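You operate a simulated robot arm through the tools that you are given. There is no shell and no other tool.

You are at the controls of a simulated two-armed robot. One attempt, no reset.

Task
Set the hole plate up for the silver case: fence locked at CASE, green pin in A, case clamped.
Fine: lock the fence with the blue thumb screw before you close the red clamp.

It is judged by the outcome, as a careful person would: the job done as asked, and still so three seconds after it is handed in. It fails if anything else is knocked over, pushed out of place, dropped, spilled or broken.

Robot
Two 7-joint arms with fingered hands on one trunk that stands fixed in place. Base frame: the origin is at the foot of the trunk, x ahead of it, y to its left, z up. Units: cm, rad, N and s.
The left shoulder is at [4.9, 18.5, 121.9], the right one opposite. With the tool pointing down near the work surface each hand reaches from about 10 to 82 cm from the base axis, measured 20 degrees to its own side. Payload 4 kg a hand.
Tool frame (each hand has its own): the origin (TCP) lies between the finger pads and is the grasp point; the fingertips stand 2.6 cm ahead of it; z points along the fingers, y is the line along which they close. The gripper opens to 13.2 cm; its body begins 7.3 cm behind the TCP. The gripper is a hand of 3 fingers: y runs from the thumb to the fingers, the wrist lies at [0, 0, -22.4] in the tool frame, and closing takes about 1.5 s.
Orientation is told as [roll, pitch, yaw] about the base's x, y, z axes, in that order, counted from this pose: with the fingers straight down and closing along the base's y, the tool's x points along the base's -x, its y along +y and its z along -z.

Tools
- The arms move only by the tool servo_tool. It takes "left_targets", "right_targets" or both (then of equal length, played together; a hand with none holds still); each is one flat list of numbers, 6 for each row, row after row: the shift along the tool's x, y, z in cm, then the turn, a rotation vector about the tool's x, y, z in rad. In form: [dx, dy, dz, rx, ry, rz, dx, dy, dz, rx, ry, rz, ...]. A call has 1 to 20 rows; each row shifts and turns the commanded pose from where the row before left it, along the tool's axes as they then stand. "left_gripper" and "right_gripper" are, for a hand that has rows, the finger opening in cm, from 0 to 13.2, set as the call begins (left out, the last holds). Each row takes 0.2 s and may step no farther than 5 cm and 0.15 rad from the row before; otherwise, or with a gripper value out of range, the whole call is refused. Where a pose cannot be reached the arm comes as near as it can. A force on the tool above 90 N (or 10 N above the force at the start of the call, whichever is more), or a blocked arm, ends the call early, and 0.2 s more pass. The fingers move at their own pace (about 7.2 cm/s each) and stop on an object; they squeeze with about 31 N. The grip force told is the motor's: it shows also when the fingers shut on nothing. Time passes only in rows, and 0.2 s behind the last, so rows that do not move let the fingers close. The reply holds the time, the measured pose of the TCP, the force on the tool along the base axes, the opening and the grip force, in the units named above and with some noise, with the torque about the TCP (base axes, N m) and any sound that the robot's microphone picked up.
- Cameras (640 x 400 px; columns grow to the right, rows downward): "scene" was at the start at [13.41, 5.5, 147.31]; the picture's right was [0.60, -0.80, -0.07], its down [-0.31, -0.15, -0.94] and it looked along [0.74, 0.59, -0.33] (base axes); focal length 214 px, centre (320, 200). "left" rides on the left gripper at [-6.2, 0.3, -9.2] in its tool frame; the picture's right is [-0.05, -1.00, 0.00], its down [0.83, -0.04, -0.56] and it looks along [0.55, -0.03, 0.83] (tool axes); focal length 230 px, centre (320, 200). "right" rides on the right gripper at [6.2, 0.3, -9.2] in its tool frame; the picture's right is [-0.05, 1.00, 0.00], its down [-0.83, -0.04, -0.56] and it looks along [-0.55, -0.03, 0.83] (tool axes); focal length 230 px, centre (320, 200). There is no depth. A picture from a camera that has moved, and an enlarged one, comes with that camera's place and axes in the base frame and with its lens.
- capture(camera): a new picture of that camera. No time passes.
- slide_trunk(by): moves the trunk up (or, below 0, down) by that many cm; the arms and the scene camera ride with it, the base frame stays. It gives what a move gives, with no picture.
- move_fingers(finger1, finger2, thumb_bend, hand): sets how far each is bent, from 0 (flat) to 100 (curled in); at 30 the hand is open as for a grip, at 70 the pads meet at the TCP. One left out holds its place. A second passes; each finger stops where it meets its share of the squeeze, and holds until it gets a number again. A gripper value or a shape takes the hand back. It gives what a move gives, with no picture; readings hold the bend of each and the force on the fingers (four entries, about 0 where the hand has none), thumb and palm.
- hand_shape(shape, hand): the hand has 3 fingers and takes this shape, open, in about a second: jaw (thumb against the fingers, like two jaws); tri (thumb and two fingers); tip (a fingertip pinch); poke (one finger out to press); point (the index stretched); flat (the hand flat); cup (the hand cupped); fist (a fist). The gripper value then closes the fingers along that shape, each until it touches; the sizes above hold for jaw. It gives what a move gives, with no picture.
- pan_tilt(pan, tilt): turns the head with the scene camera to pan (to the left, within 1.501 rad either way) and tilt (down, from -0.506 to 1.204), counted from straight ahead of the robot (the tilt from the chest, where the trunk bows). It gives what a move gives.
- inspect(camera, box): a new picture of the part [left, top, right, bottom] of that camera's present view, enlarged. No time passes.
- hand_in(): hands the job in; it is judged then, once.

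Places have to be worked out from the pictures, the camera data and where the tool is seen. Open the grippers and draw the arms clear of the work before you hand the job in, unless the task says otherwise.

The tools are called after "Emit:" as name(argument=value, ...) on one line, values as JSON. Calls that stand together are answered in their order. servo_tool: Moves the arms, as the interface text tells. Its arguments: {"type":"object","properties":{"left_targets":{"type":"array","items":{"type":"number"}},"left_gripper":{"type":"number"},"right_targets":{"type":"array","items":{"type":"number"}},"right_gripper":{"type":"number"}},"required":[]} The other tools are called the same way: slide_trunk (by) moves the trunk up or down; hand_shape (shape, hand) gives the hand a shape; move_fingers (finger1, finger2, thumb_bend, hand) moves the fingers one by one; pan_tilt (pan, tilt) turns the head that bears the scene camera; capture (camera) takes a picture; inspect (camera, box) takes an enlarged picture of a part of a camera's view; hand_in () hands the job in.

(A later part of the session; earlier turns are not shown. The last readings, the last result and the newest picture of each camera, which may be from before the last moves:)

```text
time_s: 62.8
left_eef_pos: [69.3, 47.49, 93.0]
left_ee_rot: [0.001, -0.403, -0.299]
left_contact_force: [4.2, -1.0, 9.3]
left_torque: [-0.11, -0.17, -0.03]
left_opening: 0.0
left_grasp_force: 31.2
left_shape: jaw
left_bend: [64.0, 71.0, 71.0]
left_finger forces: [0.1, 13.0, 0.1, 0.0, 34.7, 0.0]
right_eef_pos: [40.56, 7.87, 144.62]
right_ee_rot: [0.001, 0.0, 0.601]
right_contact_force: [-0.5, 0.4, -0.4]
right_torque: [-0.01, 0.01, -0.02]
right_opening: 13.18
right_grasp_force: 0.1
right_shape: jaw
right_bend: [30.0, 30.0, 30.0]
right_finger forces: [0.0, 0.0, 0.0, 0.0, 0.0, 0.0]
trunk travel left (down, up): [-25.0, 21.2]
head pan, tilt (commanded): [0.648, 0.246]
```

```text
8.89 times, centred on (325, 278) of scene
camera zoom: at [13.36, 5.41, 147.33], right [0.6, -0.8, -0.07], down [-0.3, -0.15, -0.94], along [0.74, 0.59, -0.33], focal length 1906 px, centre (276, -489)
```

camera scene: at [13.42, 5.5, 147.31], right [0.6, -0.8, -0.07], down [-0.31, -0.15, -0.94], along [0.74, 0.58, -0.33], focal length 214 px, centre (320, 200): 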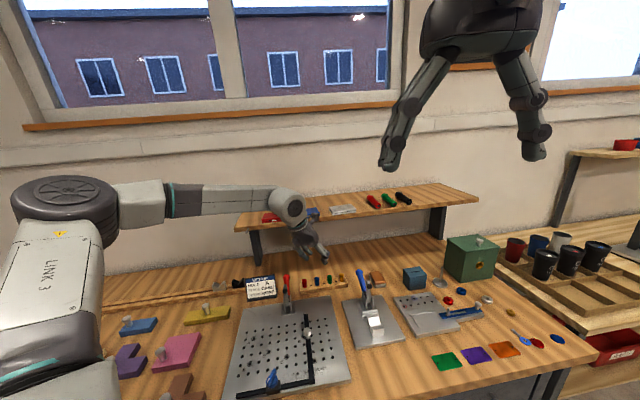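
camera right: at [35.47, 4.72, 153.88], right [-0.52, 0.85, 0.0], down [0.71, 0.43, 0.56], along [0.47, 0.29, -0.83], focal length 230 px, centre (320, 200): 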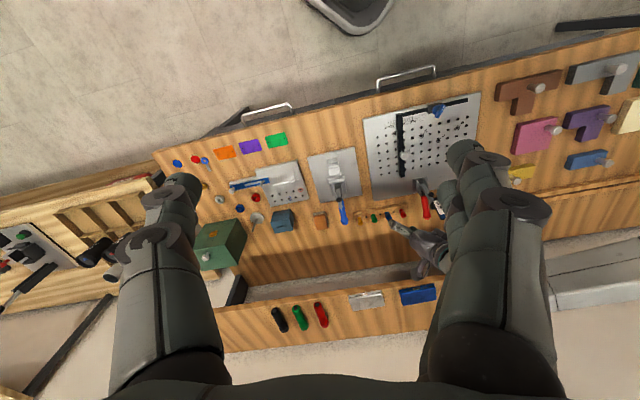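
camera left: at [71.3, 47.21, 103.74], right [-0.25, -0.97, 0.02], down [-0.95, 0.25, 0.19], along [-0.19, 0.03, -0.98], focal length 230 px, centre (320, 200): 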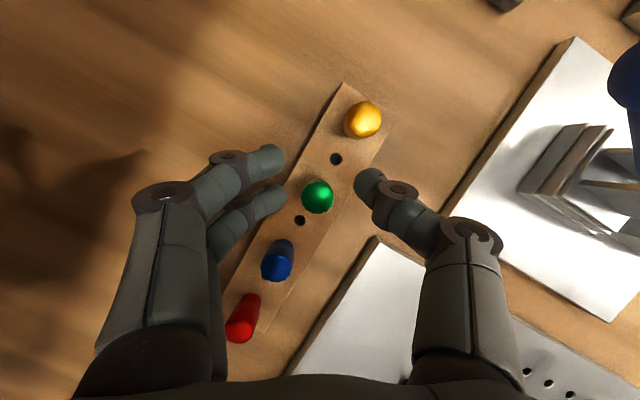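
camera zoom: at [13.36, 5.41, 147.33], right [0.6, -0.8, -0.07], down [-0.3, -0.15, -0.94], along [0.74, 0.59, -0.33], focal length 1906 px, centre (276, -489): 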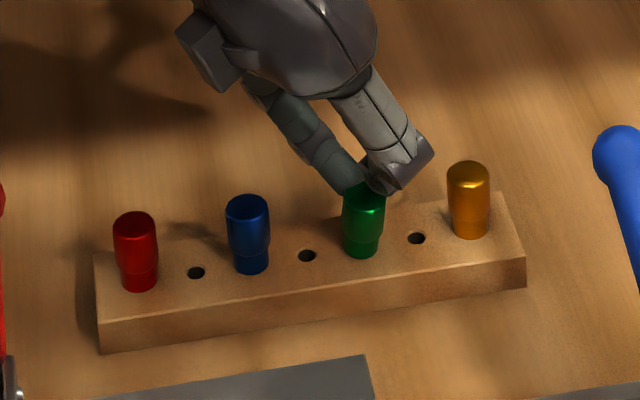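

Only one finger met the pin: with the tilt, the fingertips lie about 0.8 cm too far forward of the pin. I'll open, shift back 0.8 cm horizontally along the lean and lower slightly, then re-check.

Emit:
servo_tool(left_targets=[0, 0, 0, 0, 0, 0, 0, 0, 0, 0, 0, 0, 0, 0, 0, 0, 0, 0, 0.37, 0, -0.155, 0, 0, 0, 0.37, 0, -0.155, 0, 0, 0, 0, 0, 0, 0, 0, 0], left_gripper=3.6)

Emit:
inspect(camera="left", box=[230, 120, 410, 260])

Emit:
inspect(camera="scene", box=[290, 255, 360, 300])

```text
time_s: 64.2
left_eef_pos: [68.41, 47.77, 92.79]
left_ee_rot: [0.0, -0.4, -0.298]
left_contact_force: [-0.1, 0.8, -0.5]
left_torque: [0.01, -0.03, -0.01]
left_opening: 3.6
left_grasp_force: 0.1
left_shape: jaw
left_bend: [73.0, 73.0, 70.0]
left_finger forces: [0.0, 0.0, 0.1, 0.0, 0.0, 0.0]
right_eef_pos: [40.61, 7.82, 144.6]
right_ee_rot: [-0.001, -0.001, 0.6]
right_contact_force: [-0.3, 0.0, 0.2]
right_torque: [0.03, 0.02, -0.01]
right_opening: 13.18
right_grasp_force: 0.1
right_shape: jaw
right_bend: [30.0, 30.0, 30.0]
right_finger forces: [0.0, 0.0, 0.0, 0.0, 0.0, 0.1]
trunk travel left (down, up): [-25.0, 21.2]
head pan, tilt (commanded): [0.648, 0.246]
```

```text
2.86 times, centred on (320, 190) of left
camera zoom: at [70.52, 47.49, 103.77], right [-0.25, -0.97, 0.02], down [-0.95, 0.25, 0.19], along [-0.19, 0.03, -0.98], focal length 657 px, centre (320, 229)
```

zoom: 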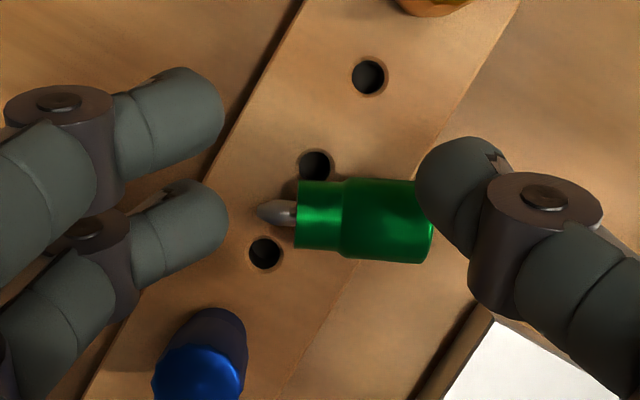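

```text
8.89 times, centred on (325, 278) of scene
camera zoom: at [13.44, 5.49, 147.31], right [0.6, -0.8, -0.07], down [-0.31, -0.15, -0.94], along [0.74, 0.59, -0.33], focal length 1906 px, centre (276, -489)
```

zoom: 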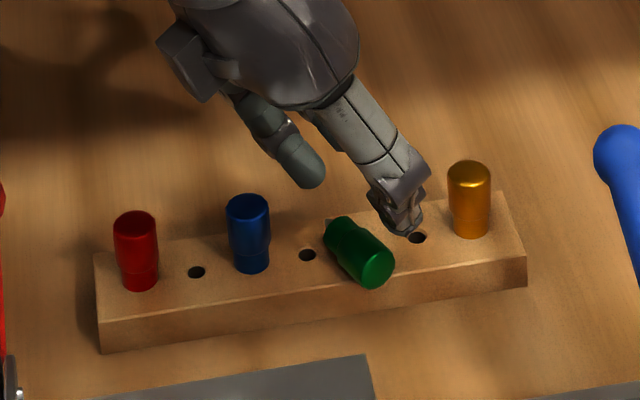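

The pin came out of its hole as the fingers opened and now lies on its side on the rack, next to the thumb. I must recover it; first let me study its pose from all cameras before touching anything.

Emit:
inspect(camera="right", box=[360, 195, 420, 235])

Emit:
inspect(camera="scene", box=[310, 265, 350, 292])

Emit:
inspect(camera="left", box=[290, 170, 390, 230])

```text
10.00 times, centred on (390, 215) of right
camera zoom: at [35.49, 4.72, 153.88], right [-0.52, 0.85, 0.0], down [0.71, 0.43, 0.56], along [0.47, 0.29, -0.83], focal length 2301 px, centre (-380, 50)
```

zoom: 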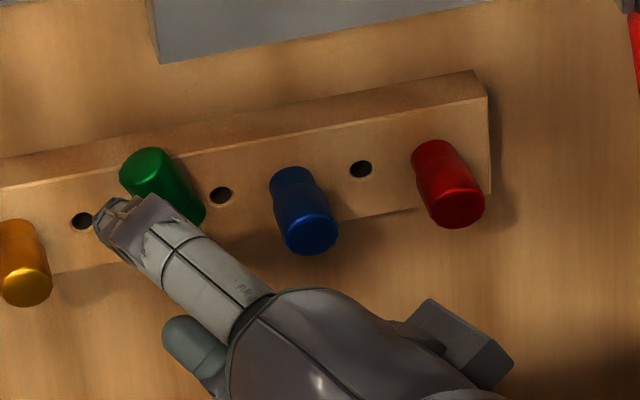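

```text
14.81 times, centred on (330, 278) of scene
camera zoom: at [13.44, 5.49, 147.31], right [0.6, -0.8, -0.07], down [-0.31, -0.15, -0.94], along [0.74, 0.59, -0.33], focal length 3177 px, centre (172, -963)
```

zoom: 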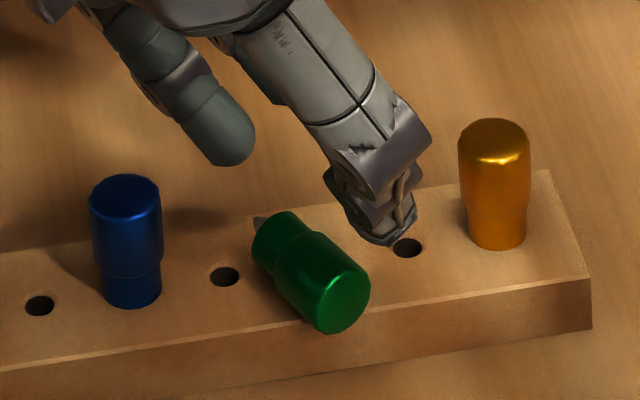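

```text
6.40 times, centred on (340, 200) of left
camera zoom: at [70.52, 47.49, 103.77], right [-0.25, -0.97, 0.02], down [-0.95, 0.25, 0.19], along [-0.19, 0.03, -0.98], focal length 1472 px, centre (192, 200)
```

zoom: 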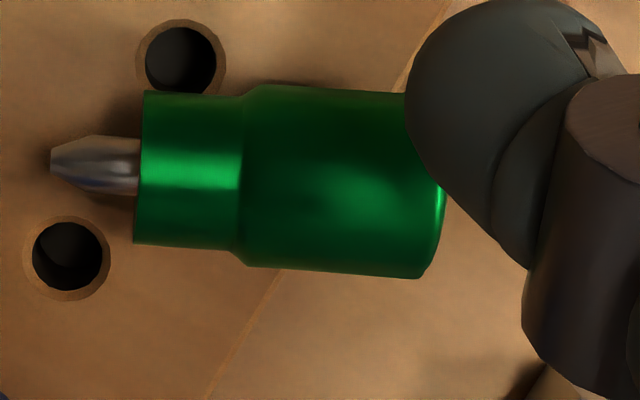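

The pin lies on the rack top, head overhanging the front edge, axis along about (0.34, 0.94) with the shank pointing to +y. I'll lift the hand straight up without disturbing it, and try the fingertip-pinch shape to see how it looks in the camera.

Emit:
servo_tool(left_targets=[-0.39, 0, -0.92, 0, 0, 0, -1.17, 0, -2.76, 0, 0, 0, -1.56, 0, -3.68, 0, 0, 0, 0, 0, 0, 0, 0, 0])

Emit:
capture(camera="left")

Emit:
hand_shape(hand="left", shape="tip")

Emit:
capture(camera="left")

Emit:
inspect(camera="scene", box=[280, 220, 370, 300])

```text
time_s: 65.2
left_eef_pos: [68.55, 47.87, 100.79]
left_ee_rot: [0.0, -0.4, -0.302]
left_contact_force: [-0.2, 0.3, 0.0]
left_torque: [0.01, 0.01, 0.0]
left_opening: 3.6
left_grasp_force: 0.1
left_shape: jaw
left_bend: [73.0, 73.0, 70.0]
left_finger forces: [0.0, 0.0, 0.0, 0.0, 0.0, 0.0]
right_eef_pos: [40.66, 7.95, 144.67]
right_ee_rot: [0.001, 0.0, 0.601]
right_contact_force: [-0.2, -1.2, -0.2]
right_torque: [-0.01, 0.01, -0.05]
right_opening: 13.22
right_grasp_force: 0.0
right_shape: jaw
right_bend: [30.0, 30.0, 30.0]
right_finger forces: [0.0, 0.1, 0.1, 0.1, 0.0, 0.0]
trunk travel left (down, up): [-25.0, 21.2]
head pan, tilt (commanded): [0.648, 0.246]
```

```text
taken
camera left: at [70.6, 47.57, 111.7], right [-0.25, -0.97, 0.02], down [-0.95, 0.25, 0.19], along [-0.19, 0.03, -0.98], focal length 230 px, centre (320, 200)
```

left: 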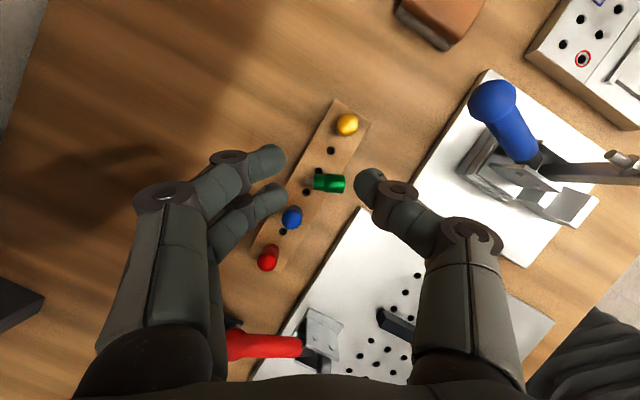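

```text
time_s: 66.1
left_eef_pos: [68.45, 47.88, 100.84]
left_ee_rot: [-0.001, -0.399, -0.3]
left_contact_force: [-0.2, 0.1, 0.3]
left_torque: [-0.02, 0.02, -0.02]
left_opening: 13.18
left_grasp_force: 0.0
left_shape: tip
left_bend: [30.0, 30.0, 30.0]
left_finger forces: [0.0, 0.0, 0.0, 0.0, 0.1, 0.0]
right_eef_pos: [40.6, 7.94, 144.66]
right_ee_rot: [0.0, -0.001, 0.601]
right_contact_force: [0.3, -0.8, -0.3]
right_torque: [0.0, -0.02, -0.04]
right_opening: 13.2
right_grasp_force: 0.0
right_shape: jaw
right_bend: [30.0, 30.0, 30.0]
right_finger forces: [0.0, 0.0, 0.0, 0.2, 0.0, 0.0]
trunk travel left (down, up): [-25.0, 21.2]
head pan, tilt (commanded): [0.648, 0.246]
```

```text
taken
camera left: at [70.56, 47.53, 111.75], right [-0.25, -0.97, 0.02], down [-0.95, 0.25, 0.19], along [-0.19, 0.03, -0.98], focal length 230 px, centre (320, 200)
```

left: 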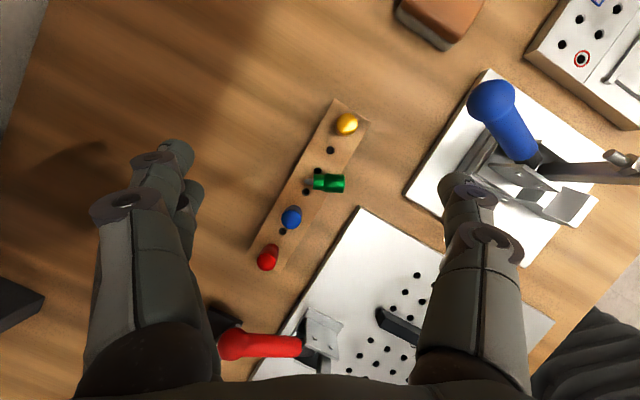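

```text
5.00 times, centred on (325, 260) of scene
camera zoom: at [13.41, 5.49, 147.31], right [0.6, -0.8, -0.07], down [-0.31, -0.15, -0.94], along [0.74, 0.59, -0.33], focal length 1072 px, centre (295, -100)
```

zoom: 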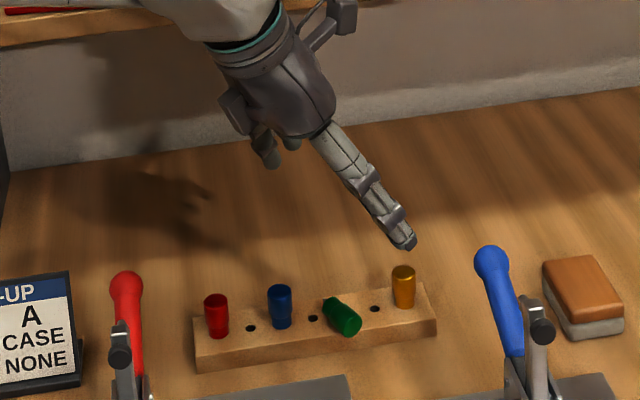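

The pin didn't move. I'll close the pinch partway in the air to see how the fingers converge in this shape.

Emit:
servo_tool(left_targets=[0, 0, 0, 0, 0, 0, 0, 0, 0, 0, 0, 0, 0, 0, 0, 0, 0, 0, 0, 0, 0, 0, 0, 0, 0, 0, 0, 0, 0, 0], left_gripper=2.5)

Emit:
capture(camera="left")

Emit:
inspect(camera="scene", box=[290, 230, 350, 290])

```text
time_s: 67.3
left_eef_pos: [68.45, 47.87, 100.81]
left_ee_rot: [0.0, -0.398, -0.301]
left_contact_force: [0.7, 0.4, -0.2]
left_torque: [0.01, 0.0, -0.01]
left_opening: 2.52
left_grasp_force: 0.0
left_shape: tip
left_bend: [73.0, 73.0, 70.0]
left_finger forces: [0.1, 0.0, 0.0, 0.0, 0.1, 0.1]
right_eef_pos: [40.59, 7.9, 144.54]
right_ee_rot: [0.001, -0.001, 0.602]
right_contact_force: [0.6, -0.6, 0.5]
right_torque: [-0.01, 0.0, -0.03]
right_opening: 13.19
right_grasp_force: 0.0
right_shape: jaw
right_bend: [30.0, 30.0, 30.0]
right_finger forces: [0.0, 0.1, 0.1, 0.0, 0.1, 0.0]
trunk travel left (down, up): [-25.0, 21.2]
head pan, tilt (commanded): [0.648, 0.246]
```

```text
taken
camera left: at [70.57, 47.54, 111.74], right [-0.25, -0.97, 0.02], down [-0.95, 0.25, 0.19], along [-0.19, 0.03, -0.98], focal length 230 px, centre (320, 200)
```

left: 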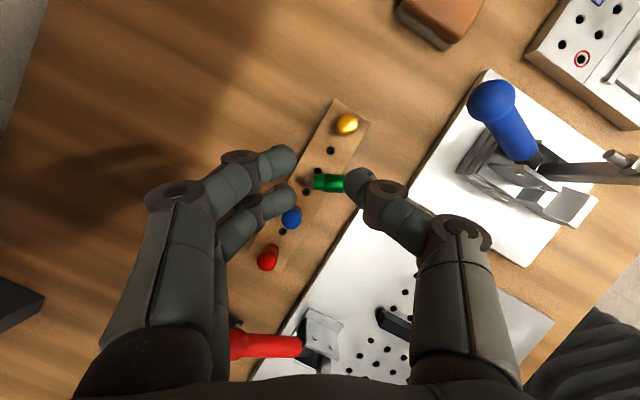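

```text
6.67 times, centred on (320, 260) of scene
camera zoom: at [13.42, 5.5, 147.31], right [0.6, -0.8, -0.07], down [-0.31, -0.15, -0.94], along [0.74, 0.59, -0.33], focal length 1430 px, centre (320, -200)
```

zoom: 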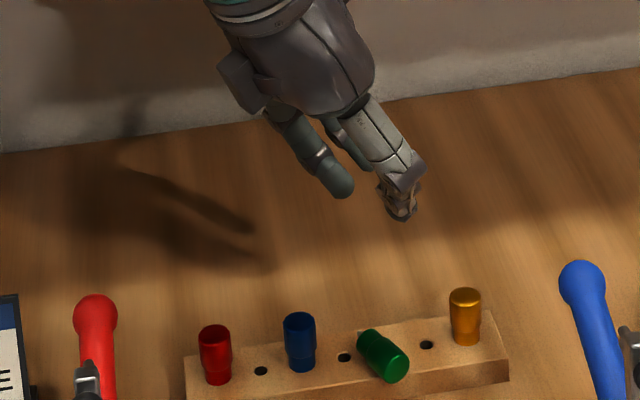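

In this hand "tip" converges just like "jaw", so I'll go back to jaw. Plan: grasp the lying pin across its axis with the tool tilted 40° toward the shank, then tip the hand the other way so the pin hangs shank-down for hole A. First I set the jaw and swing the hand to yaw ≈1.23, pitch ≈-0.70 above the pin.

Emit:
hand_shape(hand="left", shape="jaw")

Emit:
servo_tool(left_targets=[0, 0, 0, -0.054, 0, -0.1278, 0, 0, 0, -0.054, 0, -0.1278, 0, 0, 0, -0.054, 0, -0.1278, 0, 0, 0, -0.054, 0, -0.1278, 0, 0, 0, -0.054, 0, -0.1278, 0, 0, 0, -0.054, 0, -0.1278, 0, 0, 0, -0.054, 0, -0.1278, 0, 0, 0, -0.054, 0, -0.1278, 0, 0, 0, -0.054, 0, -0.1278, 0, 0, 0, -0.054, 0, -0.1278, 0, 0, 0, -0.054, 0, -0.1278, 0, 0, 0, 0, -0.149, 0, 0, 0, 0, 0, -0.149, 0, 0, 0, 0, 0, 0, 0], left_gripper=4.5)

Emit:
capture(camera="left")

Emit:
inspect(camera="scene", box=[260, 200, 380, 300])

```text
time_s: 68.2
left_eef_pos: [68.51, 47.91, 100.73]
left_ee_rot: [0.0, -0.401, -0.3]
left_contact_force: [0.7, 0.4, -0.4]
left_torque: [-0.01, 0.02, 0.03]
left_opening: 13.2
left_grasp_force: 0.0
left_shape: jaw
left_bend: [30.0, 30.0, 30.0]
left_finger forces: [0.0, 0.1, 0.1, 0.0, 0.1, 0.1]
right_eef_pos: [40.62, 7.93, 144.68]
right_ee_rot: [0.001, 0.0, 0.601]
right_contact_force: [-0.1, -1.0, -0.1]
right_torque: [-0.05, 0.0, 0.0]
right_opening: 13.2
right_grasp_force: 0.0
right_shape: jaw
right_bend: [30.0, 30.0, 30.0]
right_finger forces: [0.0, 0.0, 0.1, 0.0, 0.0, 0.1]
trunk travel left (down, up): [-25.0, 21.2]
head pan, tilt (commanded): [0.648, 0.246]
```

```text
time_s: 71.2
left_eef_pos: [68.41, 47.98, 100.85]
left_ee_rot: [-0.001, -0.697, 1.227]
left_contact_force: [0.3, -0.3, 0.2]
left_torque: [0.04, -0.02, 0.03]
left_opening: 4.55
left_grasp_force: 0.1
left_shape: jaw
left_bend: [73.0, 73.0, 70.0]
left_finger forces: [0.1, 0.0, 0.0, 0.0, 0.1, 0.0]
right_eef_pos: [40.67, 7.92, 144.77]
right_ee_rot: [0.001, 0.0, 0.601]
right_contact_force: [0.0, -0.3, -0.4]
right_torque: [-0.03, 0.0, 0.02]
right_opening: 13.19
right_grasp_force: 0.1
right_shape: jaw
right_bend: [30.0, 30.0, 30.0]
right_finger forces: [0.0, 0.0, 0.0, 0.0, 0.1, 0.0]
trunk travel left (down, up): [-25.0, 21.2]
head pan, tilt (commanded): [0.648, 0.246]
```

```text
taken
camera left: at [67.72, 46.84, 111.89], right [0.95, -0.3, 0.03], down [-0.3, -0.95, -0.11], along [0.07, 0.09, -0.99], focal length 230 px, centre (320, 200)
```

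left: 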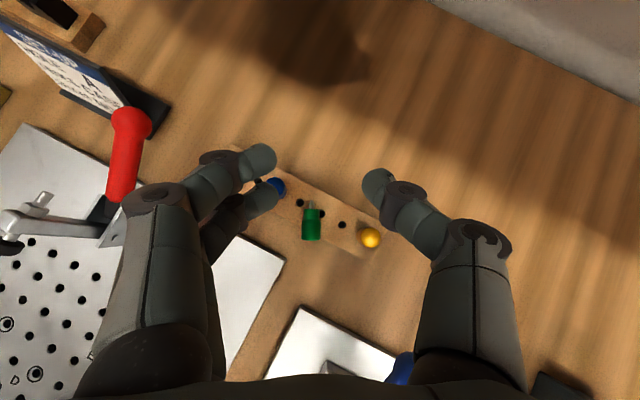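

```text
4.00 times, centred on (320, 250) of scene
camera zoom: at [13.43, 5.55, 147.31], right [0.6, -0.8, -0.07], down [-0.31, -0.15, -0.94], along [0.74, 0.58, -0.33], focal length 858 px, centre (320, 0)
```

zoom: 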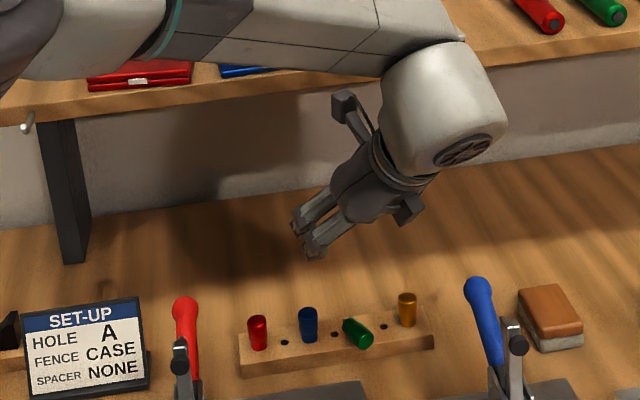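

The hand is in the right orientation, with the pin lined up between fingers. A zoom for its exact place:

Emit:
inspect(camera="left", box=[270, 180, 390, 260])

```text
5.00 times, centred on (330, 220) of left
camera zoom: at [67.72, 46.84, 111.89], right [0.95, -0.3, 0.03], down [-0.3, -0.95, -0.11], along [0.07, 0.09, -0.99], focal length 1150 px, centre (270, 100)
```

zoom: 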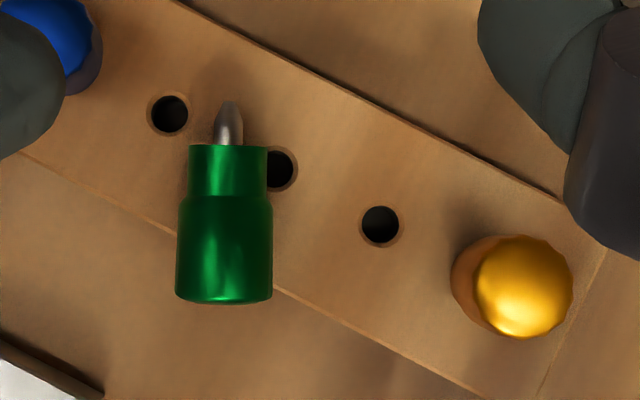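

From hole spacing (2.5 cm) I now get the rack top at z≈87.9 — lower than I'd thought, which explains the weak first grasp. The lying pin's middle is ≈[67.66, 46.94, 88.8]. I'll come down 70% of the way and check.

Emit:
servo_tool(left_targets=[3.0, 0.125, 2.31, 0, 0, 0, 3.0, 0.125, 2.31, 0, 0, 0, 0, 0, 0, 0, 0, 0], left_gripper=4.2)

Emit:
capture(camera="left")

Emit:
inspect(camera="scene", box=[290, 220, 370, 300])

Emit:
inspect(camera="right", box=[330, 170, 430, 250])

```text
time_s: 72.0
left_eef_pos: [67.61, 46.45, 93.59]
left_ee_rot: [-0.003, -0.697, 1.228]
left_contact_force: [-0.5, 0.8, -0.4]
left_torque: [0.0, 0.03, 0.03]
left_opening: 4.25
left_grasp_force: 0.1
left_shape: jaw
left_bend: [73.0, 73.0, 70.0]
left_finger forces: [0.0, 0.0, 0.0, 0.1, 0.0, 0.1]
right_eef_pos: [40.52, 7.81, 144.74]
right_ee_rot: [0.0, -0.001, 0.6]
right_contact_force: [0.3, 0.0, 0.3]
right_torque: [0.02, 0.0, 0.01]
right_opening: 13.19
right_grasp_force: 0.0
right_shape: jaw
right_bend: [30.0, 30.0, 30.0]
right_finger forces: [0.1, 0.0, 0.0, 0.0, 0.1, 0.0]
trunk travel left (down, up): [-25.0, 21.2]
head pan, tilt (commanded): [0.648, 0.246]
```

```text
taken
camera left: at [66.87, 45.37, 104.55], right [0.95, -0.3, 0.04], down [-0.3, -0.95, -0.11], along [0.07, 0.09, -0.99], focal length 230 px, centre (320, 200)
```

left: 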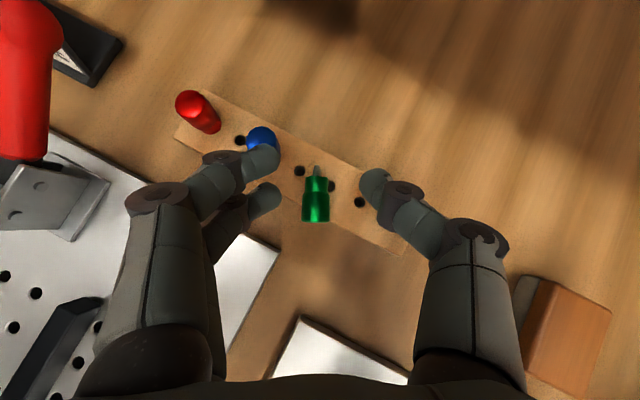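

```text
5.00 times, centred on (330, 260) of scene
camera zoom: at [13.34, 5.46, 147.33], right [0.6, -0.8, -0.07], down [-0.3, -0.15, -0.94], along [0.74, 0.59, -0.33], focal length 1072 px, centre (270, -100)
```

zoom: 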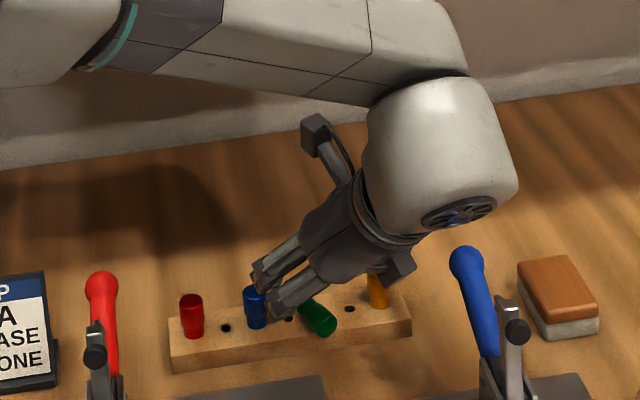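

```text
5.00 times, centred on (380, 210) of right
camera zoom: at [35.38, 4.69, 153.92], right [-0.52, 0.85, 0.0], down [0.71, 0.43, 0.56], along [0.47, 0.29, -0.83], focal length 1150 px, centre (20, 150)
```

zoom: 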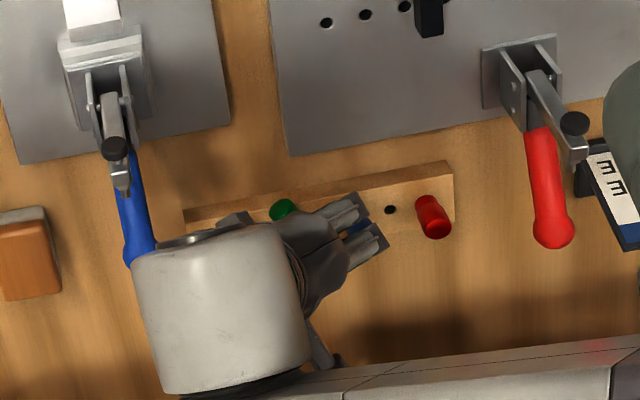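

Alignment holds (pin middle ≈[67.6, 46.95]); finger 1 should clear the blue pin by nearly 0.9 cm. Coming down the rest of the way gently.

Emit:
servo_tool(left_targets=[0.65, 0.045, 0.53, 0, 0, 0, 0.65, 0.045, 0.53, 0, 0, 0, 0.65, 0.04, 0.53, 0, 0, 0, 0.6, 0.04, 0.5, 0, 0, 0, 0, 0, 0, 0, 0, 0])

Emit:
capture(camera="left")

Emit:
inspect(camera="scene", box=[305, 250, 355, 295])

```text
time_s: 73.2
left_eef_pos: [67.27, 45.95, 90.21]
left_ee_rot: [-0.002, -0.696, 1.228]
left_contact_force: [0.2, 0.1, -0.3]
left_torque: [-0.04, -0.02, -0.02]
left_opening: 4.21
left_grasp_force: 0.0
left_shape: jaw
left_bend: [73.0, 73.0, 70.0]
left_finger forces: [0.0, 0.0, 0.0, 0.0, 0.1, 0.1]
right_eef_pos: [40.69, 7.91, 144.57]
right_ee_rot: [0.0, -0.001, 0.601]
right_contact_force: [0.4, 0.6, -1.1]
right_torque: [-0.02, 0.0, 0.0]
right_opening: 13.17
right_grasp_force: 0.1
right_shape: jaw
right_bend: [30.0, 30.0, 30.0]
right_finger forces: [0.1, 0.1, 0.1, 0.1, 0.0, 0.0]
trunk travel left (down, up): [-25.0, 21.2]
head pan, tilt (commanded): [0.648, 0.246]
```

```text
taken
camera left: at [66.58, 44.83, 101.24], right [0.95, -0.3, 0.03], down [-0.3, -0.95, -0.11], along [0.07, 0.09, -0.99], focal length 230 px, centre (320, 200)
```

left: 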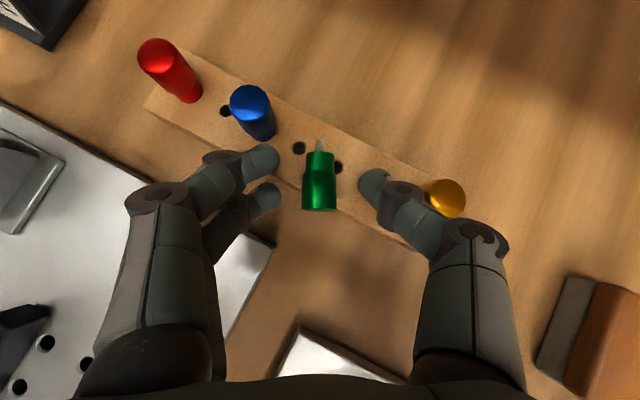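

```text
8.89 times, centred on (330, 272) of scene
camera zoom: at [13.4, 5.49, 147.31], right [0.6, -0.8, -0.07], down [-0.31, -0.15, -0.94], along [0.74, 0.59, -0.33], focal length 1906 px, centre (231, -444)
```

zoom: 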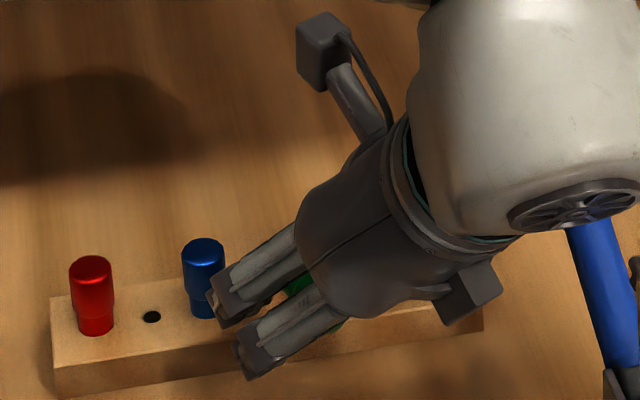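

No contact yet and the pin's middle is level with the thumb and centred between the two fingers. Closing now.

Emit:
servo_tool(left_targets=[0, 0, 0, 0, 0, 0, 0, 0, 0, 0, 0, 0, 0, 0, 0, 0, 0, 0, 0, 0, 0, 0, 0, 0, 0, 0, 0, 0, 0, 0], left_gripper=0.5)

Emit:
inspect(camera="left", box=[240, 120, 400, 240])

```text
time_s: 74.4
left_eef_pos: [67.0, 45.76, 90.2]
left_ee_rot: [0.0, -0.696, 1.224]
left_contact_force: [-9.9, -6.2, -0.4]
left_torque: [-0.19, 0.24, 0.2]
left_opening: 1.27
left_grasp_force: 30.9
left_shape: jaw
left_bend: [66.0, 73.0, 71.0]
left_finger forces: [17.2, 18.9, 0.0, 0.0, 25.0, 0.1]
right_eef_pos: [40.46, 7.89, 144.73]
right_ee_rot: [0.001, -0.001, 0.599]
right_contact_force: [0.8, 0.1, -0.6]
right_torque: [-0.03, 0.02, -0.01]
right_opening: 13.19
right_grasp_force: 0.1
right_shape: jaw
right_bend: [30.0, 30.0, 30.0]
right_finger forces: [0.1, 0.0, 0.0, 0.0, 0.0, 0.0]
trunk travel left (down, up): [-25.0, 21.2]
head pan, tilt (commanded): [0.648, 0.246]
```

```text
3.33 times, centred on (320, 180) of left
camera zoom: at [66.43, 44.76, 101.26], right [0.95, -0.3, 0.03], down [-0.3, -0.95, -0.11], along [0.06, 0.09, -0.99], focal length 767 px, centre (320, 267)
```

zoom: 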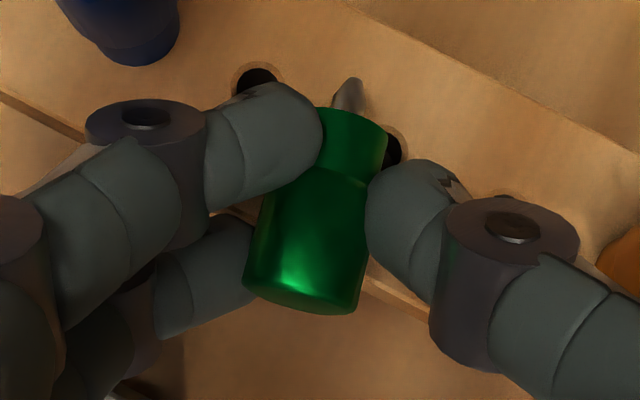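

All three fingers bear on the pin (17/19/25 N), though it turned ~15° in the grip. I'll lift straight up slowly and look.

Emit:
servo_tool(left_targets=[-0.32, 0, -0.38, 0, 0, 0, -0.64, 0, -0.77, 0, 0, 0, -0.64, 0, -0.77, 0, 0, 0, -1.28, 0, -1.53, 0, 0, 0, -1.28, 0, -1.53, 0, 0, 0, 0, 0, 0, 0, 0, 0])

Emit:
capture(camera="left")

Emit:
inspect(camera="left", box=[240, 120, 400, 240])

Emit:
inspect(camera="scene", box=[290, 230, 360, 300])

```text
time_s: 75.8
left_eef_pos: [67.29, 45.89, 96.6]
left_ee_rot: [0.001, -0.696, 1.226]
left_contact_force: [0.9, 0.2, 1.2]
left_torque: [0.02, -0.01, 0.01]
left_opening: 1.22
left_grasp_force: 31.3
left_shape: jaw
left_bend: [66.0, 73.0, 71.0]
left_finger forces: [16.2, 11.9, 0.0, 0.1, 28.9, 0.0]
right_eef_pos: [40.63, 7.85, 144.7]
right_ee_rot: [-0.001, -0.001, 0.599]
right_contact_force: [0.9, 0.4, 0.7]
right_torque: [-0.02, 0.0, 0.01]
right_opening: 13.19
right_grasp_force: 0.0
right_shape: jaw
right_bend: [30.0, 30.0, 30.0]
right_finger forces: [0.1, 0.1, 0.0, 0.1, 0.0, 0.1]
trunk travel left (down, up): [-25.0, 21.2]
head pan, tilt (commanded): [0.648, 0.246]
```

```text
taken
camera left: at [66.62, 44.84, 107.7], right [0.95, -0.3, 0.03], down [-0.3, -0.95, -0.11], along [0.06, 0.09, -0.99], focal length 230 px, centre (320, 200)
```

left: 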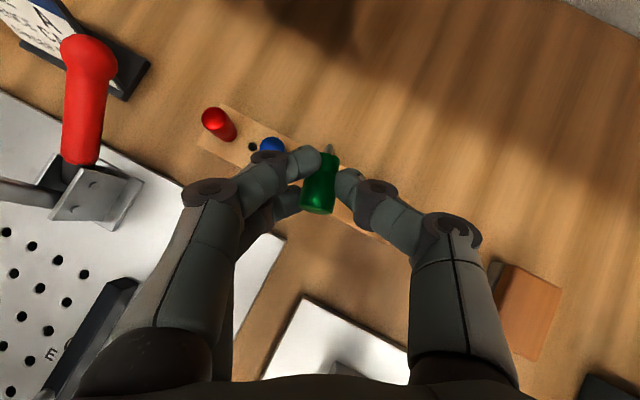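

```text
3.33 times, centred on (320, 180) of left
camera zoom: at [66.62, 44.84, 107.7], right [0.95, -0.3, 0.03], down [-0.3, -0.95, -0.11], along [0.06, 0.09, -0.99], focal length 767 px, centre (320, 267)
```

zoom: 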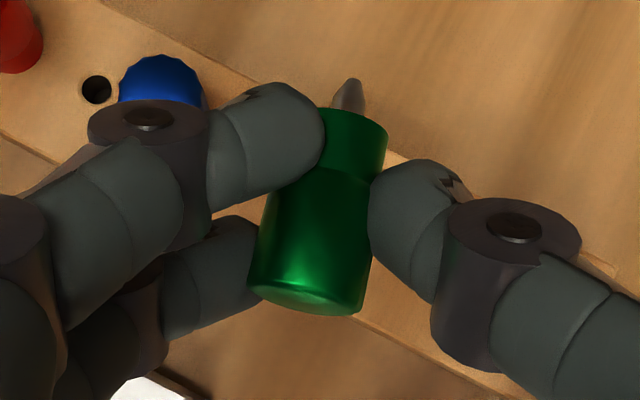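

```text
5.71 times, centred on (325, 265) of scene
camera zoom: at [13.47, 5.53, 147.3], right [0.6, -0.8, -0.07], down [-0.31, -0.15, -0.94], along [0.74, 0.58, -0.33], focal length 1226 px, centre (291, -171)
```

zoom: 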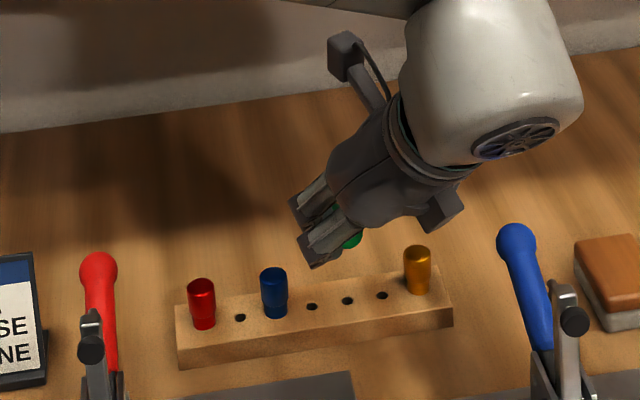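

The pin is up in a firm three-point grip, and the other pins are untouched. I'll zoom to measure the pin's exact angle in the hand.

Emit:
inspect(camera="left", box=[295, 130, 355, 220])

```text
4.44 times, centred on (325, 175) of left
camera zoom: at [66.62, 44.84, 107.7], right [0.95, -0.3, 0.03], down [-0.3, -0.95, -0.11], along [0.06, 0.09, -0.99], focal length 1022 px, centre (298, 311)
```

zoom: 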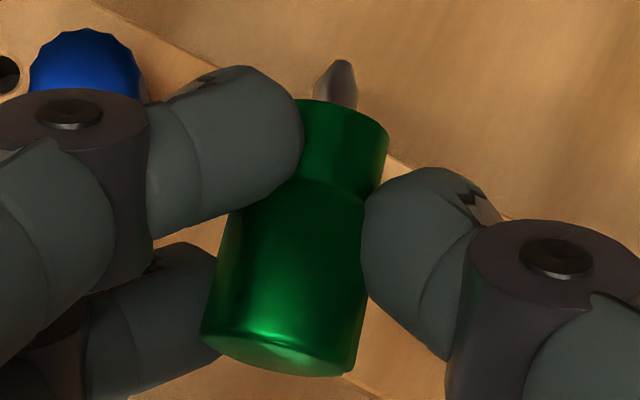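

Measured in the tool frame the pin's shank axis is about [-0.66, -0.20, 0.73], so the hand needs about 43° tilt the other way for a vertical pin. First I carry it up and over the plate (away from the shelf), then rotate there.

Emit:
servo_tool(left_targets=[-1.83, 0, -2.19, 0, 0, 0, -1.83, 0, -2.19, 0, 0, 0, -1.83, 0, -2.19, 0, 0, 0, -1.83, 0, -2.19, 0, 0, 0, 0.41, 2.708, -0.343, 0, 0, 0, 0.41, 2.708, -0.343, 0, 0, 0, 0.41, 2.708, -0.343, 0, 0, 0, 0.41, 2.708, -0.343, 0, 0, 0, 0.41, 2.708, -0.343, 0, 0, 0, 0.41, 2.708, -0.343, 0, 0, 0, 0.41, 2.708, -0.343, 0, 0, 0, 0.41, 2.708, -0.343, 0, 0, 0, 0.41, 2.708, -0.343, 0, 0, 0, 0.41, 2.708, -0.343, 0, 0, 0, 0, 0, 0, 0, 0, 0])

Emit:
capture(camera="left")

Emit:
capture(camera="scene")

```text
time_s: 79.0
left_eef_pos: [40.09, 50.03, 108.03]
left_ee_rot: [-0.001, -0.698, 1.227]
left_contact_force: [0.2, -0.2, -0.5]
left_torque: [0.02, 0.0, -0.01]
left_opening: 1.25
left_grasp_force: 30.5
left_shape: jaw
left_bend: [66.0, 73.0, 71.0]
left_finger forces: [16.7, 11.8, 0.0, 0.0, 28.8, 0.0]
right_eef_pos: [40.73, 7.89, 144.64]
right_ee_rot: [0.002, -0.002, 0.601]
right_contact_force: [0.6, 0.8, 0.0]
right_torque: [0.0, 0.04, 0.0]
right_opening: 13.19
right_grasp_force: 0.1
right_shape: jaw
right_bend: [30.0, 30.0, 30.0]
right_finger forces: [0.0, 0.1, 0.0, 0.1, 0.1, 0.0]
trunk travel left (down, up): [-25.0, 21.2]
head pan, tilt (commanded): [0.648, 0.246]
```

```text
taken
camera left: at [39.34, 48.95, 119.14], right [0.95, -0.3, 0.03], down [-0.3, -0.95, -0.11], along [0.06, 0.09, -0.99], focal length 230 px, centre (320, 200)
```

left: 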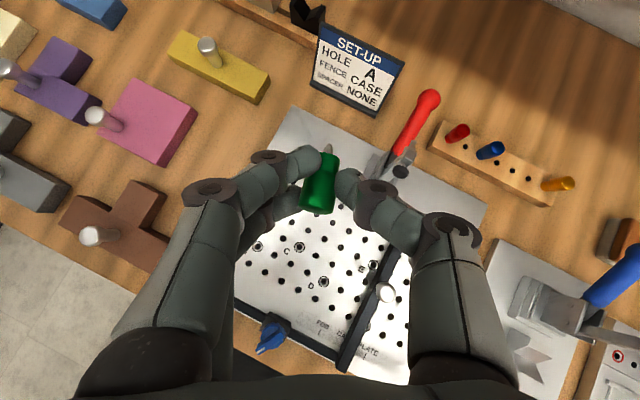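

```text
taken
camera scene: at [13.5, 5.47, 147.3], right [0.6, -0.8, -0.07], down [-0.31, -0.15, -0.94], along [0.74, 0.59, -0.33], focal length 214 px, centre (320, 200)
```

scene: 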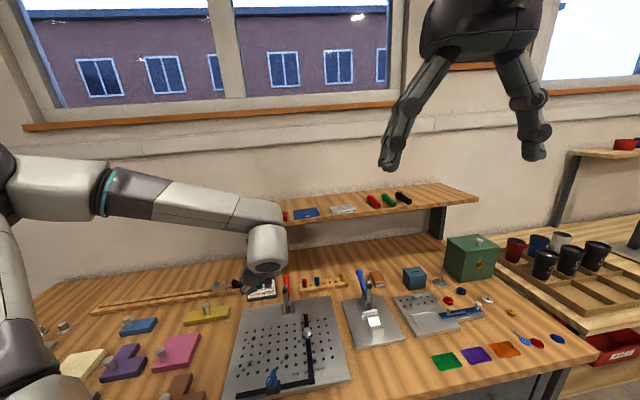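

Safe over the plate. Now I tip the hand: +1.41 rad about its closing axis, then -0.26 rad about its x, to bring the pin vertical, shank down.

Emit:
servo_tool(left_targets=[0, 0, 0, 0, 0.141, 0, 0, 0, 0, 0, 0.141, 0, 0, 0, 0, 0, 0.141, 0, 0, 0, 0, 0, 0.141, 0, 0, 0, 0, 0, 0.141, 0, 0, 0, 0, 0, 0.141, 0, 0, 0, 0, 0, 0.141, 0, 0, 0, 0, 0, 0.141, 0, 0, 0, 0, 0, 0.141, 0, 0, 0, 0, 0, 0.141, 0, 0, 0, 0, -0.13, 0, 0, 0, 0, 0, -0.131, 0, 0, 0, 0, 0, 0, 0, 0])

Emit:
capture(camera="left")

Emit:
capture(camera="scene")

Emit:
capture(camera="right")

```text
time_s: 81.8
left_eef_pos: [40.83, 48.39, 107.38]
left_ee_rot: [0.119, 0.738, 1.184]
left_contact_force: [-0.3, -0.4, -1.0]
left_torque: [-0.02, -0.02, -0.02]
left_opening: 1.15
left_grasp_force: 30.9
left_shape: jaw
left_bend: [66.0, 73.0, 71.0]
left_finger forces: [16.8, 12.6, 0.0, 0.0, 27.8, 0.1]
left hand out of reach, approached as far as the arm can: row 11, 12
right_eef_pos: [40.75, 7.88, 144.59]
right_ee_rot: [0.002, 0.003, 0.599]
right_contact_force: [0.0, -0.2, -0.3]
right_torque: [0.04, 0.02, -0.01]
right_opening: 13.2
right_grasp_force: 0.1
right_shape: jaw
right_bend: [30.0, 30.0, 30.0]
right_finger forces: [0.0, 0.0, 0.0, 0.1, 0.1, 0.0]
trunk travel left (down, up): [-25.0, 21.2]
head pan, tilt (commanded): [0.648, 0.246]
```

```text
taken
camera left: at [45.66, 58.02, 110.02], right [0.9, -0.41, -0.12], down [0.01, -0.27, 0.96], along [-0.43, -0.87, -0.24], focal length 230 px, centre (320, 200)
```

left: 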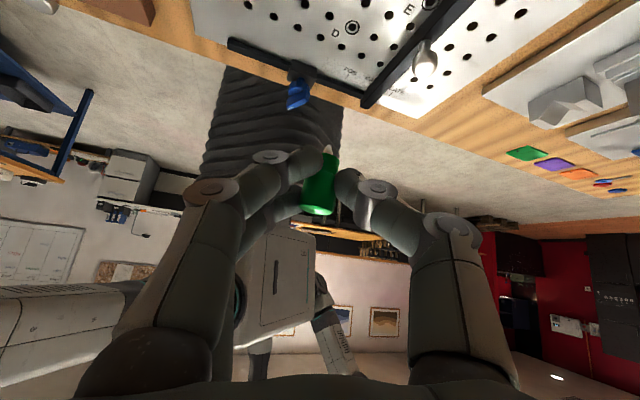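

```text
taken
camera scene: at [13.6, 5.49, 147.28], right [0.6, -0.8, -0.07], down [-0.31, -0.15, -0.94], along [0.74, 0.58, -0.33], focal length 214 px, centre (320, 200)
```

scene: 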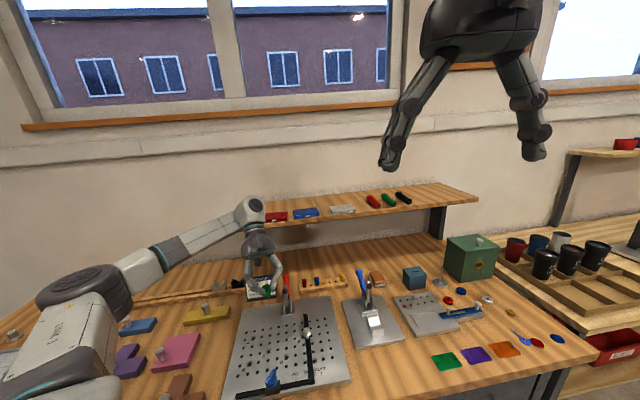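

```text
taken
camera right: at [35.68, 4.7, 153.82], right [-0.52, 0.85, 0.0], down [0.71, 0.43, 0.55], along [0.47, 0.29, -0.83], focal length 230 px, centre (320, 200)
```

right: 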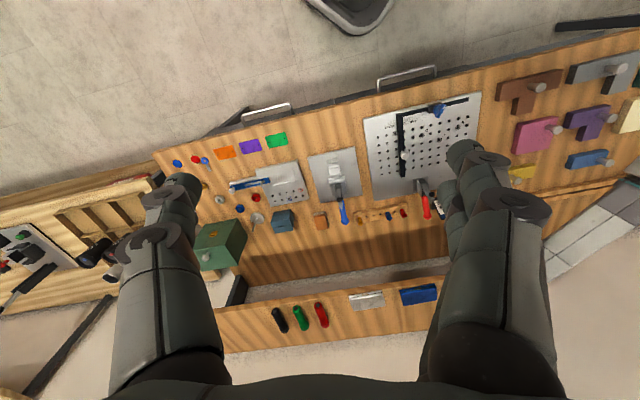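

The last part was out of reach with the wrist folded back this way. Keeping the pin vertical, I'll swing the hand about the vertical (+1.0 rad) so the wrist sits on an easier side, and check reach.

Emit:
servo_tool(left_targets=[0, 0, 0, 0.0917, 0.0273, -0.1029, 0, 0, 0, 0.0917, 0.0273, -0.1029, 0, 0, 0, 0.0917, 0.0273, -0.1029, 0, 0, 0, 0.0917, 0.0273, -0.1029, 0, 0, 0, 0.0917, 0.0273, -0.1029, 0, 0, 0, 0.0917, 0.0273, -0.1029, 0, 0, 0, 0.0917, 0.0273, -0.1029, 0, 0, 0, 0, 0, 0])

Emit:
capture(camera="left")

Emit:
inspect(camera="scene", box=[200, 180, 340, 300])

```text
time_s: 83.6
left_eef_pos: [40.76, 48.55, 107.39]
left_ee_rot: [0.213, 0.817, 2.232]
left_contact_force: [0.4, 0.1, 0.7]
left_torque: [0.0, 0.01, 0.0]
left_opening: 1.16
left_grasp_force: 30.7
left_shape: jaw
left_bend: [65.0, 73.0, 71.0]
left_finger forces: [18.8, 12.7, 0.1, 0.0, 27.1, 0.0]
right_eef_pos: [40.71, 7.97, 144.67]
right_ee_rot: [0.0, 0.0, 0.6]
right_contact_force: [0.2, 0.6, 0.3]
right_torque: [-0.01, 0.02, 0.02]
right_opening: 13.22
right_grasp_force: 0.1
right_shape: jaw
right_bend: [30.0, 30.0, 30.0]
right_finger forces: [0.0, 0.1, 0.0, 0.0, 0.1, 0.0]
trunk travel left (down, up): [-25.0, 21.2]
head pan, tilt (commanded): [0.648, 0.246]
```

```text
taken
camera left: at [35.39, 58.03, 109.18], right [0.84, 0.51, -0.18], down [0.24, -0.04, 0.97], along [0.48, -0.86, -0.16], focal length 230 px, centre (320, 200)
```

left: 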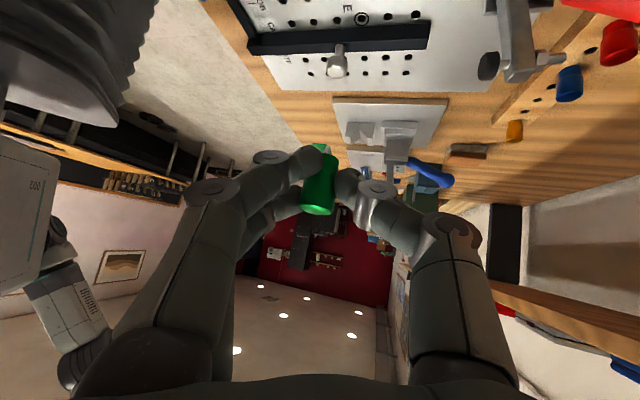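

```text
3.33 times, centred on (270, 240) of scene
camera zoom: at [13.48, 5.54, 147.3], right [0.6, -0.8, -0.07], down [-0.31, -0.15, -0.94], along [0.74, 0.58, -0.33], focal length 715 px, centre (487, 67)
```

zoom: 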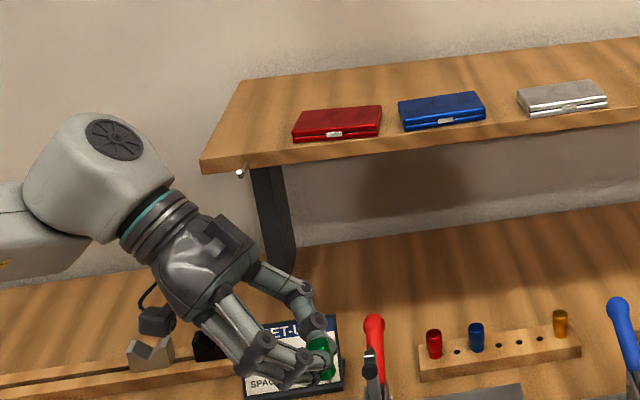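

No reach trouble now, and by my numbers the pin is within ~4° of vertical. Zooming to check.

Emit:
inspect(camera="scene", box=[255, 265, 285, 300])

Emit:
inspect(camera="left", box=[280, 120, 370, 230])

```text
11.43 times, centred on (270, 282) of scene
camera zoom: at [13.48, 5.54, 147.3], right [0.6, -0.8, -0.07], down [-0.31, -0.15, -0.94], along [0.74, 0.58, -0.33], focal length 2451 px, centre (891, -743)
```

zoom: 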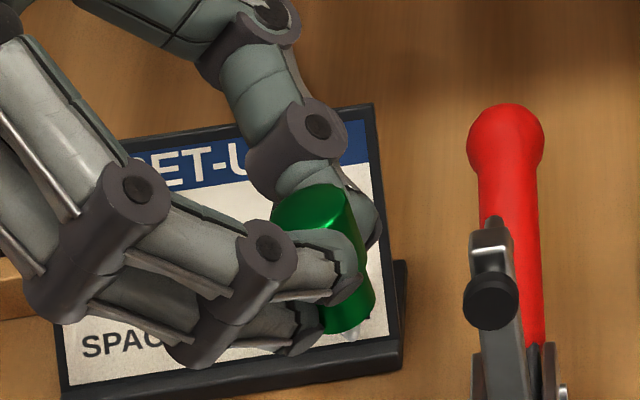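

```text
3.64 times, centred on (325, 175) of left
camera zoom: at [35.39, 58.03, 109.18], right [0.84, 0.51, -0.18], down [0.24, -0.04, 0.97], along [0.48, -0.86, -0.16], focal length 837 px, centre (302, 291)
```

zoom: 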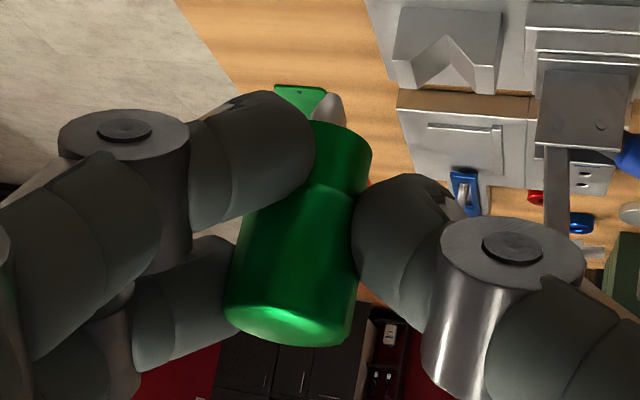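

The pin leans only about 5° toward +x. I'll correct that with a small turn, then read the pose before moving over hole A.

Emit:
servo_tool(left_targets=[0, 0, 0, -0.0486, -0.043, -0.0623, 0, 0, 0, 0, 0, 0])

Emit:
inspect(camera="scene", box=[255, 265, 285, 300])

Emit:
inspect(camera="left", box=[280, 120, 370, 230])

```text
time_s: 84.2
left_eef_pos: [40.77, 48.57, 107.39]
left_ee_rot: [0.311, 0.757, 2.3]
left_contact_force: [-0.3, -0.8, 0.3]
left_torque: [0.02, 0.01, 0.0]
left_opening: 1.16
left_grasp_force: 30.9
left_shape: jaw
left_bend: [65.0, 73.0, 71.0]
left_finger forces: [18.9, 12.7, 0.1, 0.1, 26.9, 0.0]
right_eef_pos: [40.62, 7.94, 144.61]
right_ee_rot: [-0.002, 0.0, 0.601]
right_contact_force: [0.0, 0.0, 0.3]
right_torque: [0.01, -0.03, 0.0]
right_opening: 13.22
right_grasp_force: 0.0
right_shape: jaw
right_bend: [30.0, 30.0, 30.0]
right_finger forces: [0.0, 0.0, 0.1, 0.0, 0.0, 0.0]
trunk travel left (down, up): [-25.0, 21.2]
head pan, tilt (commanded): [0.648, 0.246]
```

```text
11.43 times, centred on (270, 282) of scene
camera zoom: at [13.4, 5.53, 147.31], right [0.6, -0.8, -0.07], down [-0.31, -0.15, -0.94], along [0.74, 0.59, -0.33], focal length 2451 px, centre (891, -743)
```

zoom: 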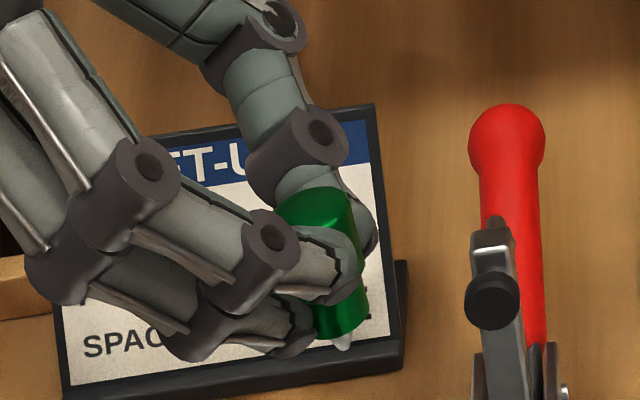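

```text
3.64 times, centred on (325, 175) of left
camera zoom: at [35.54, 58.04, 109.69], right [0.82, 0.51, -0.26], down [0.32, -0.05, 0.95], along [0.47, -0.86, -0.2], focal length 837 px, centre (302, 291)
```

zoom: 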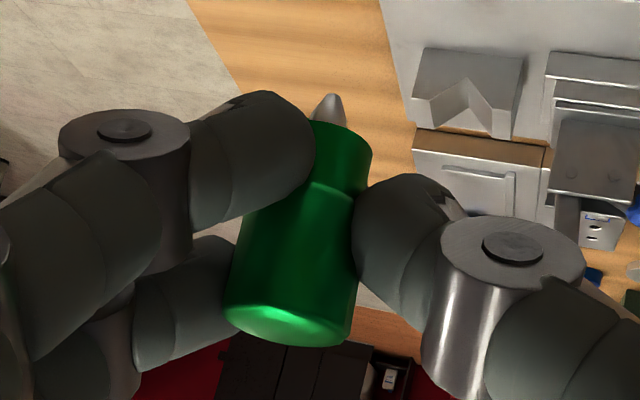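

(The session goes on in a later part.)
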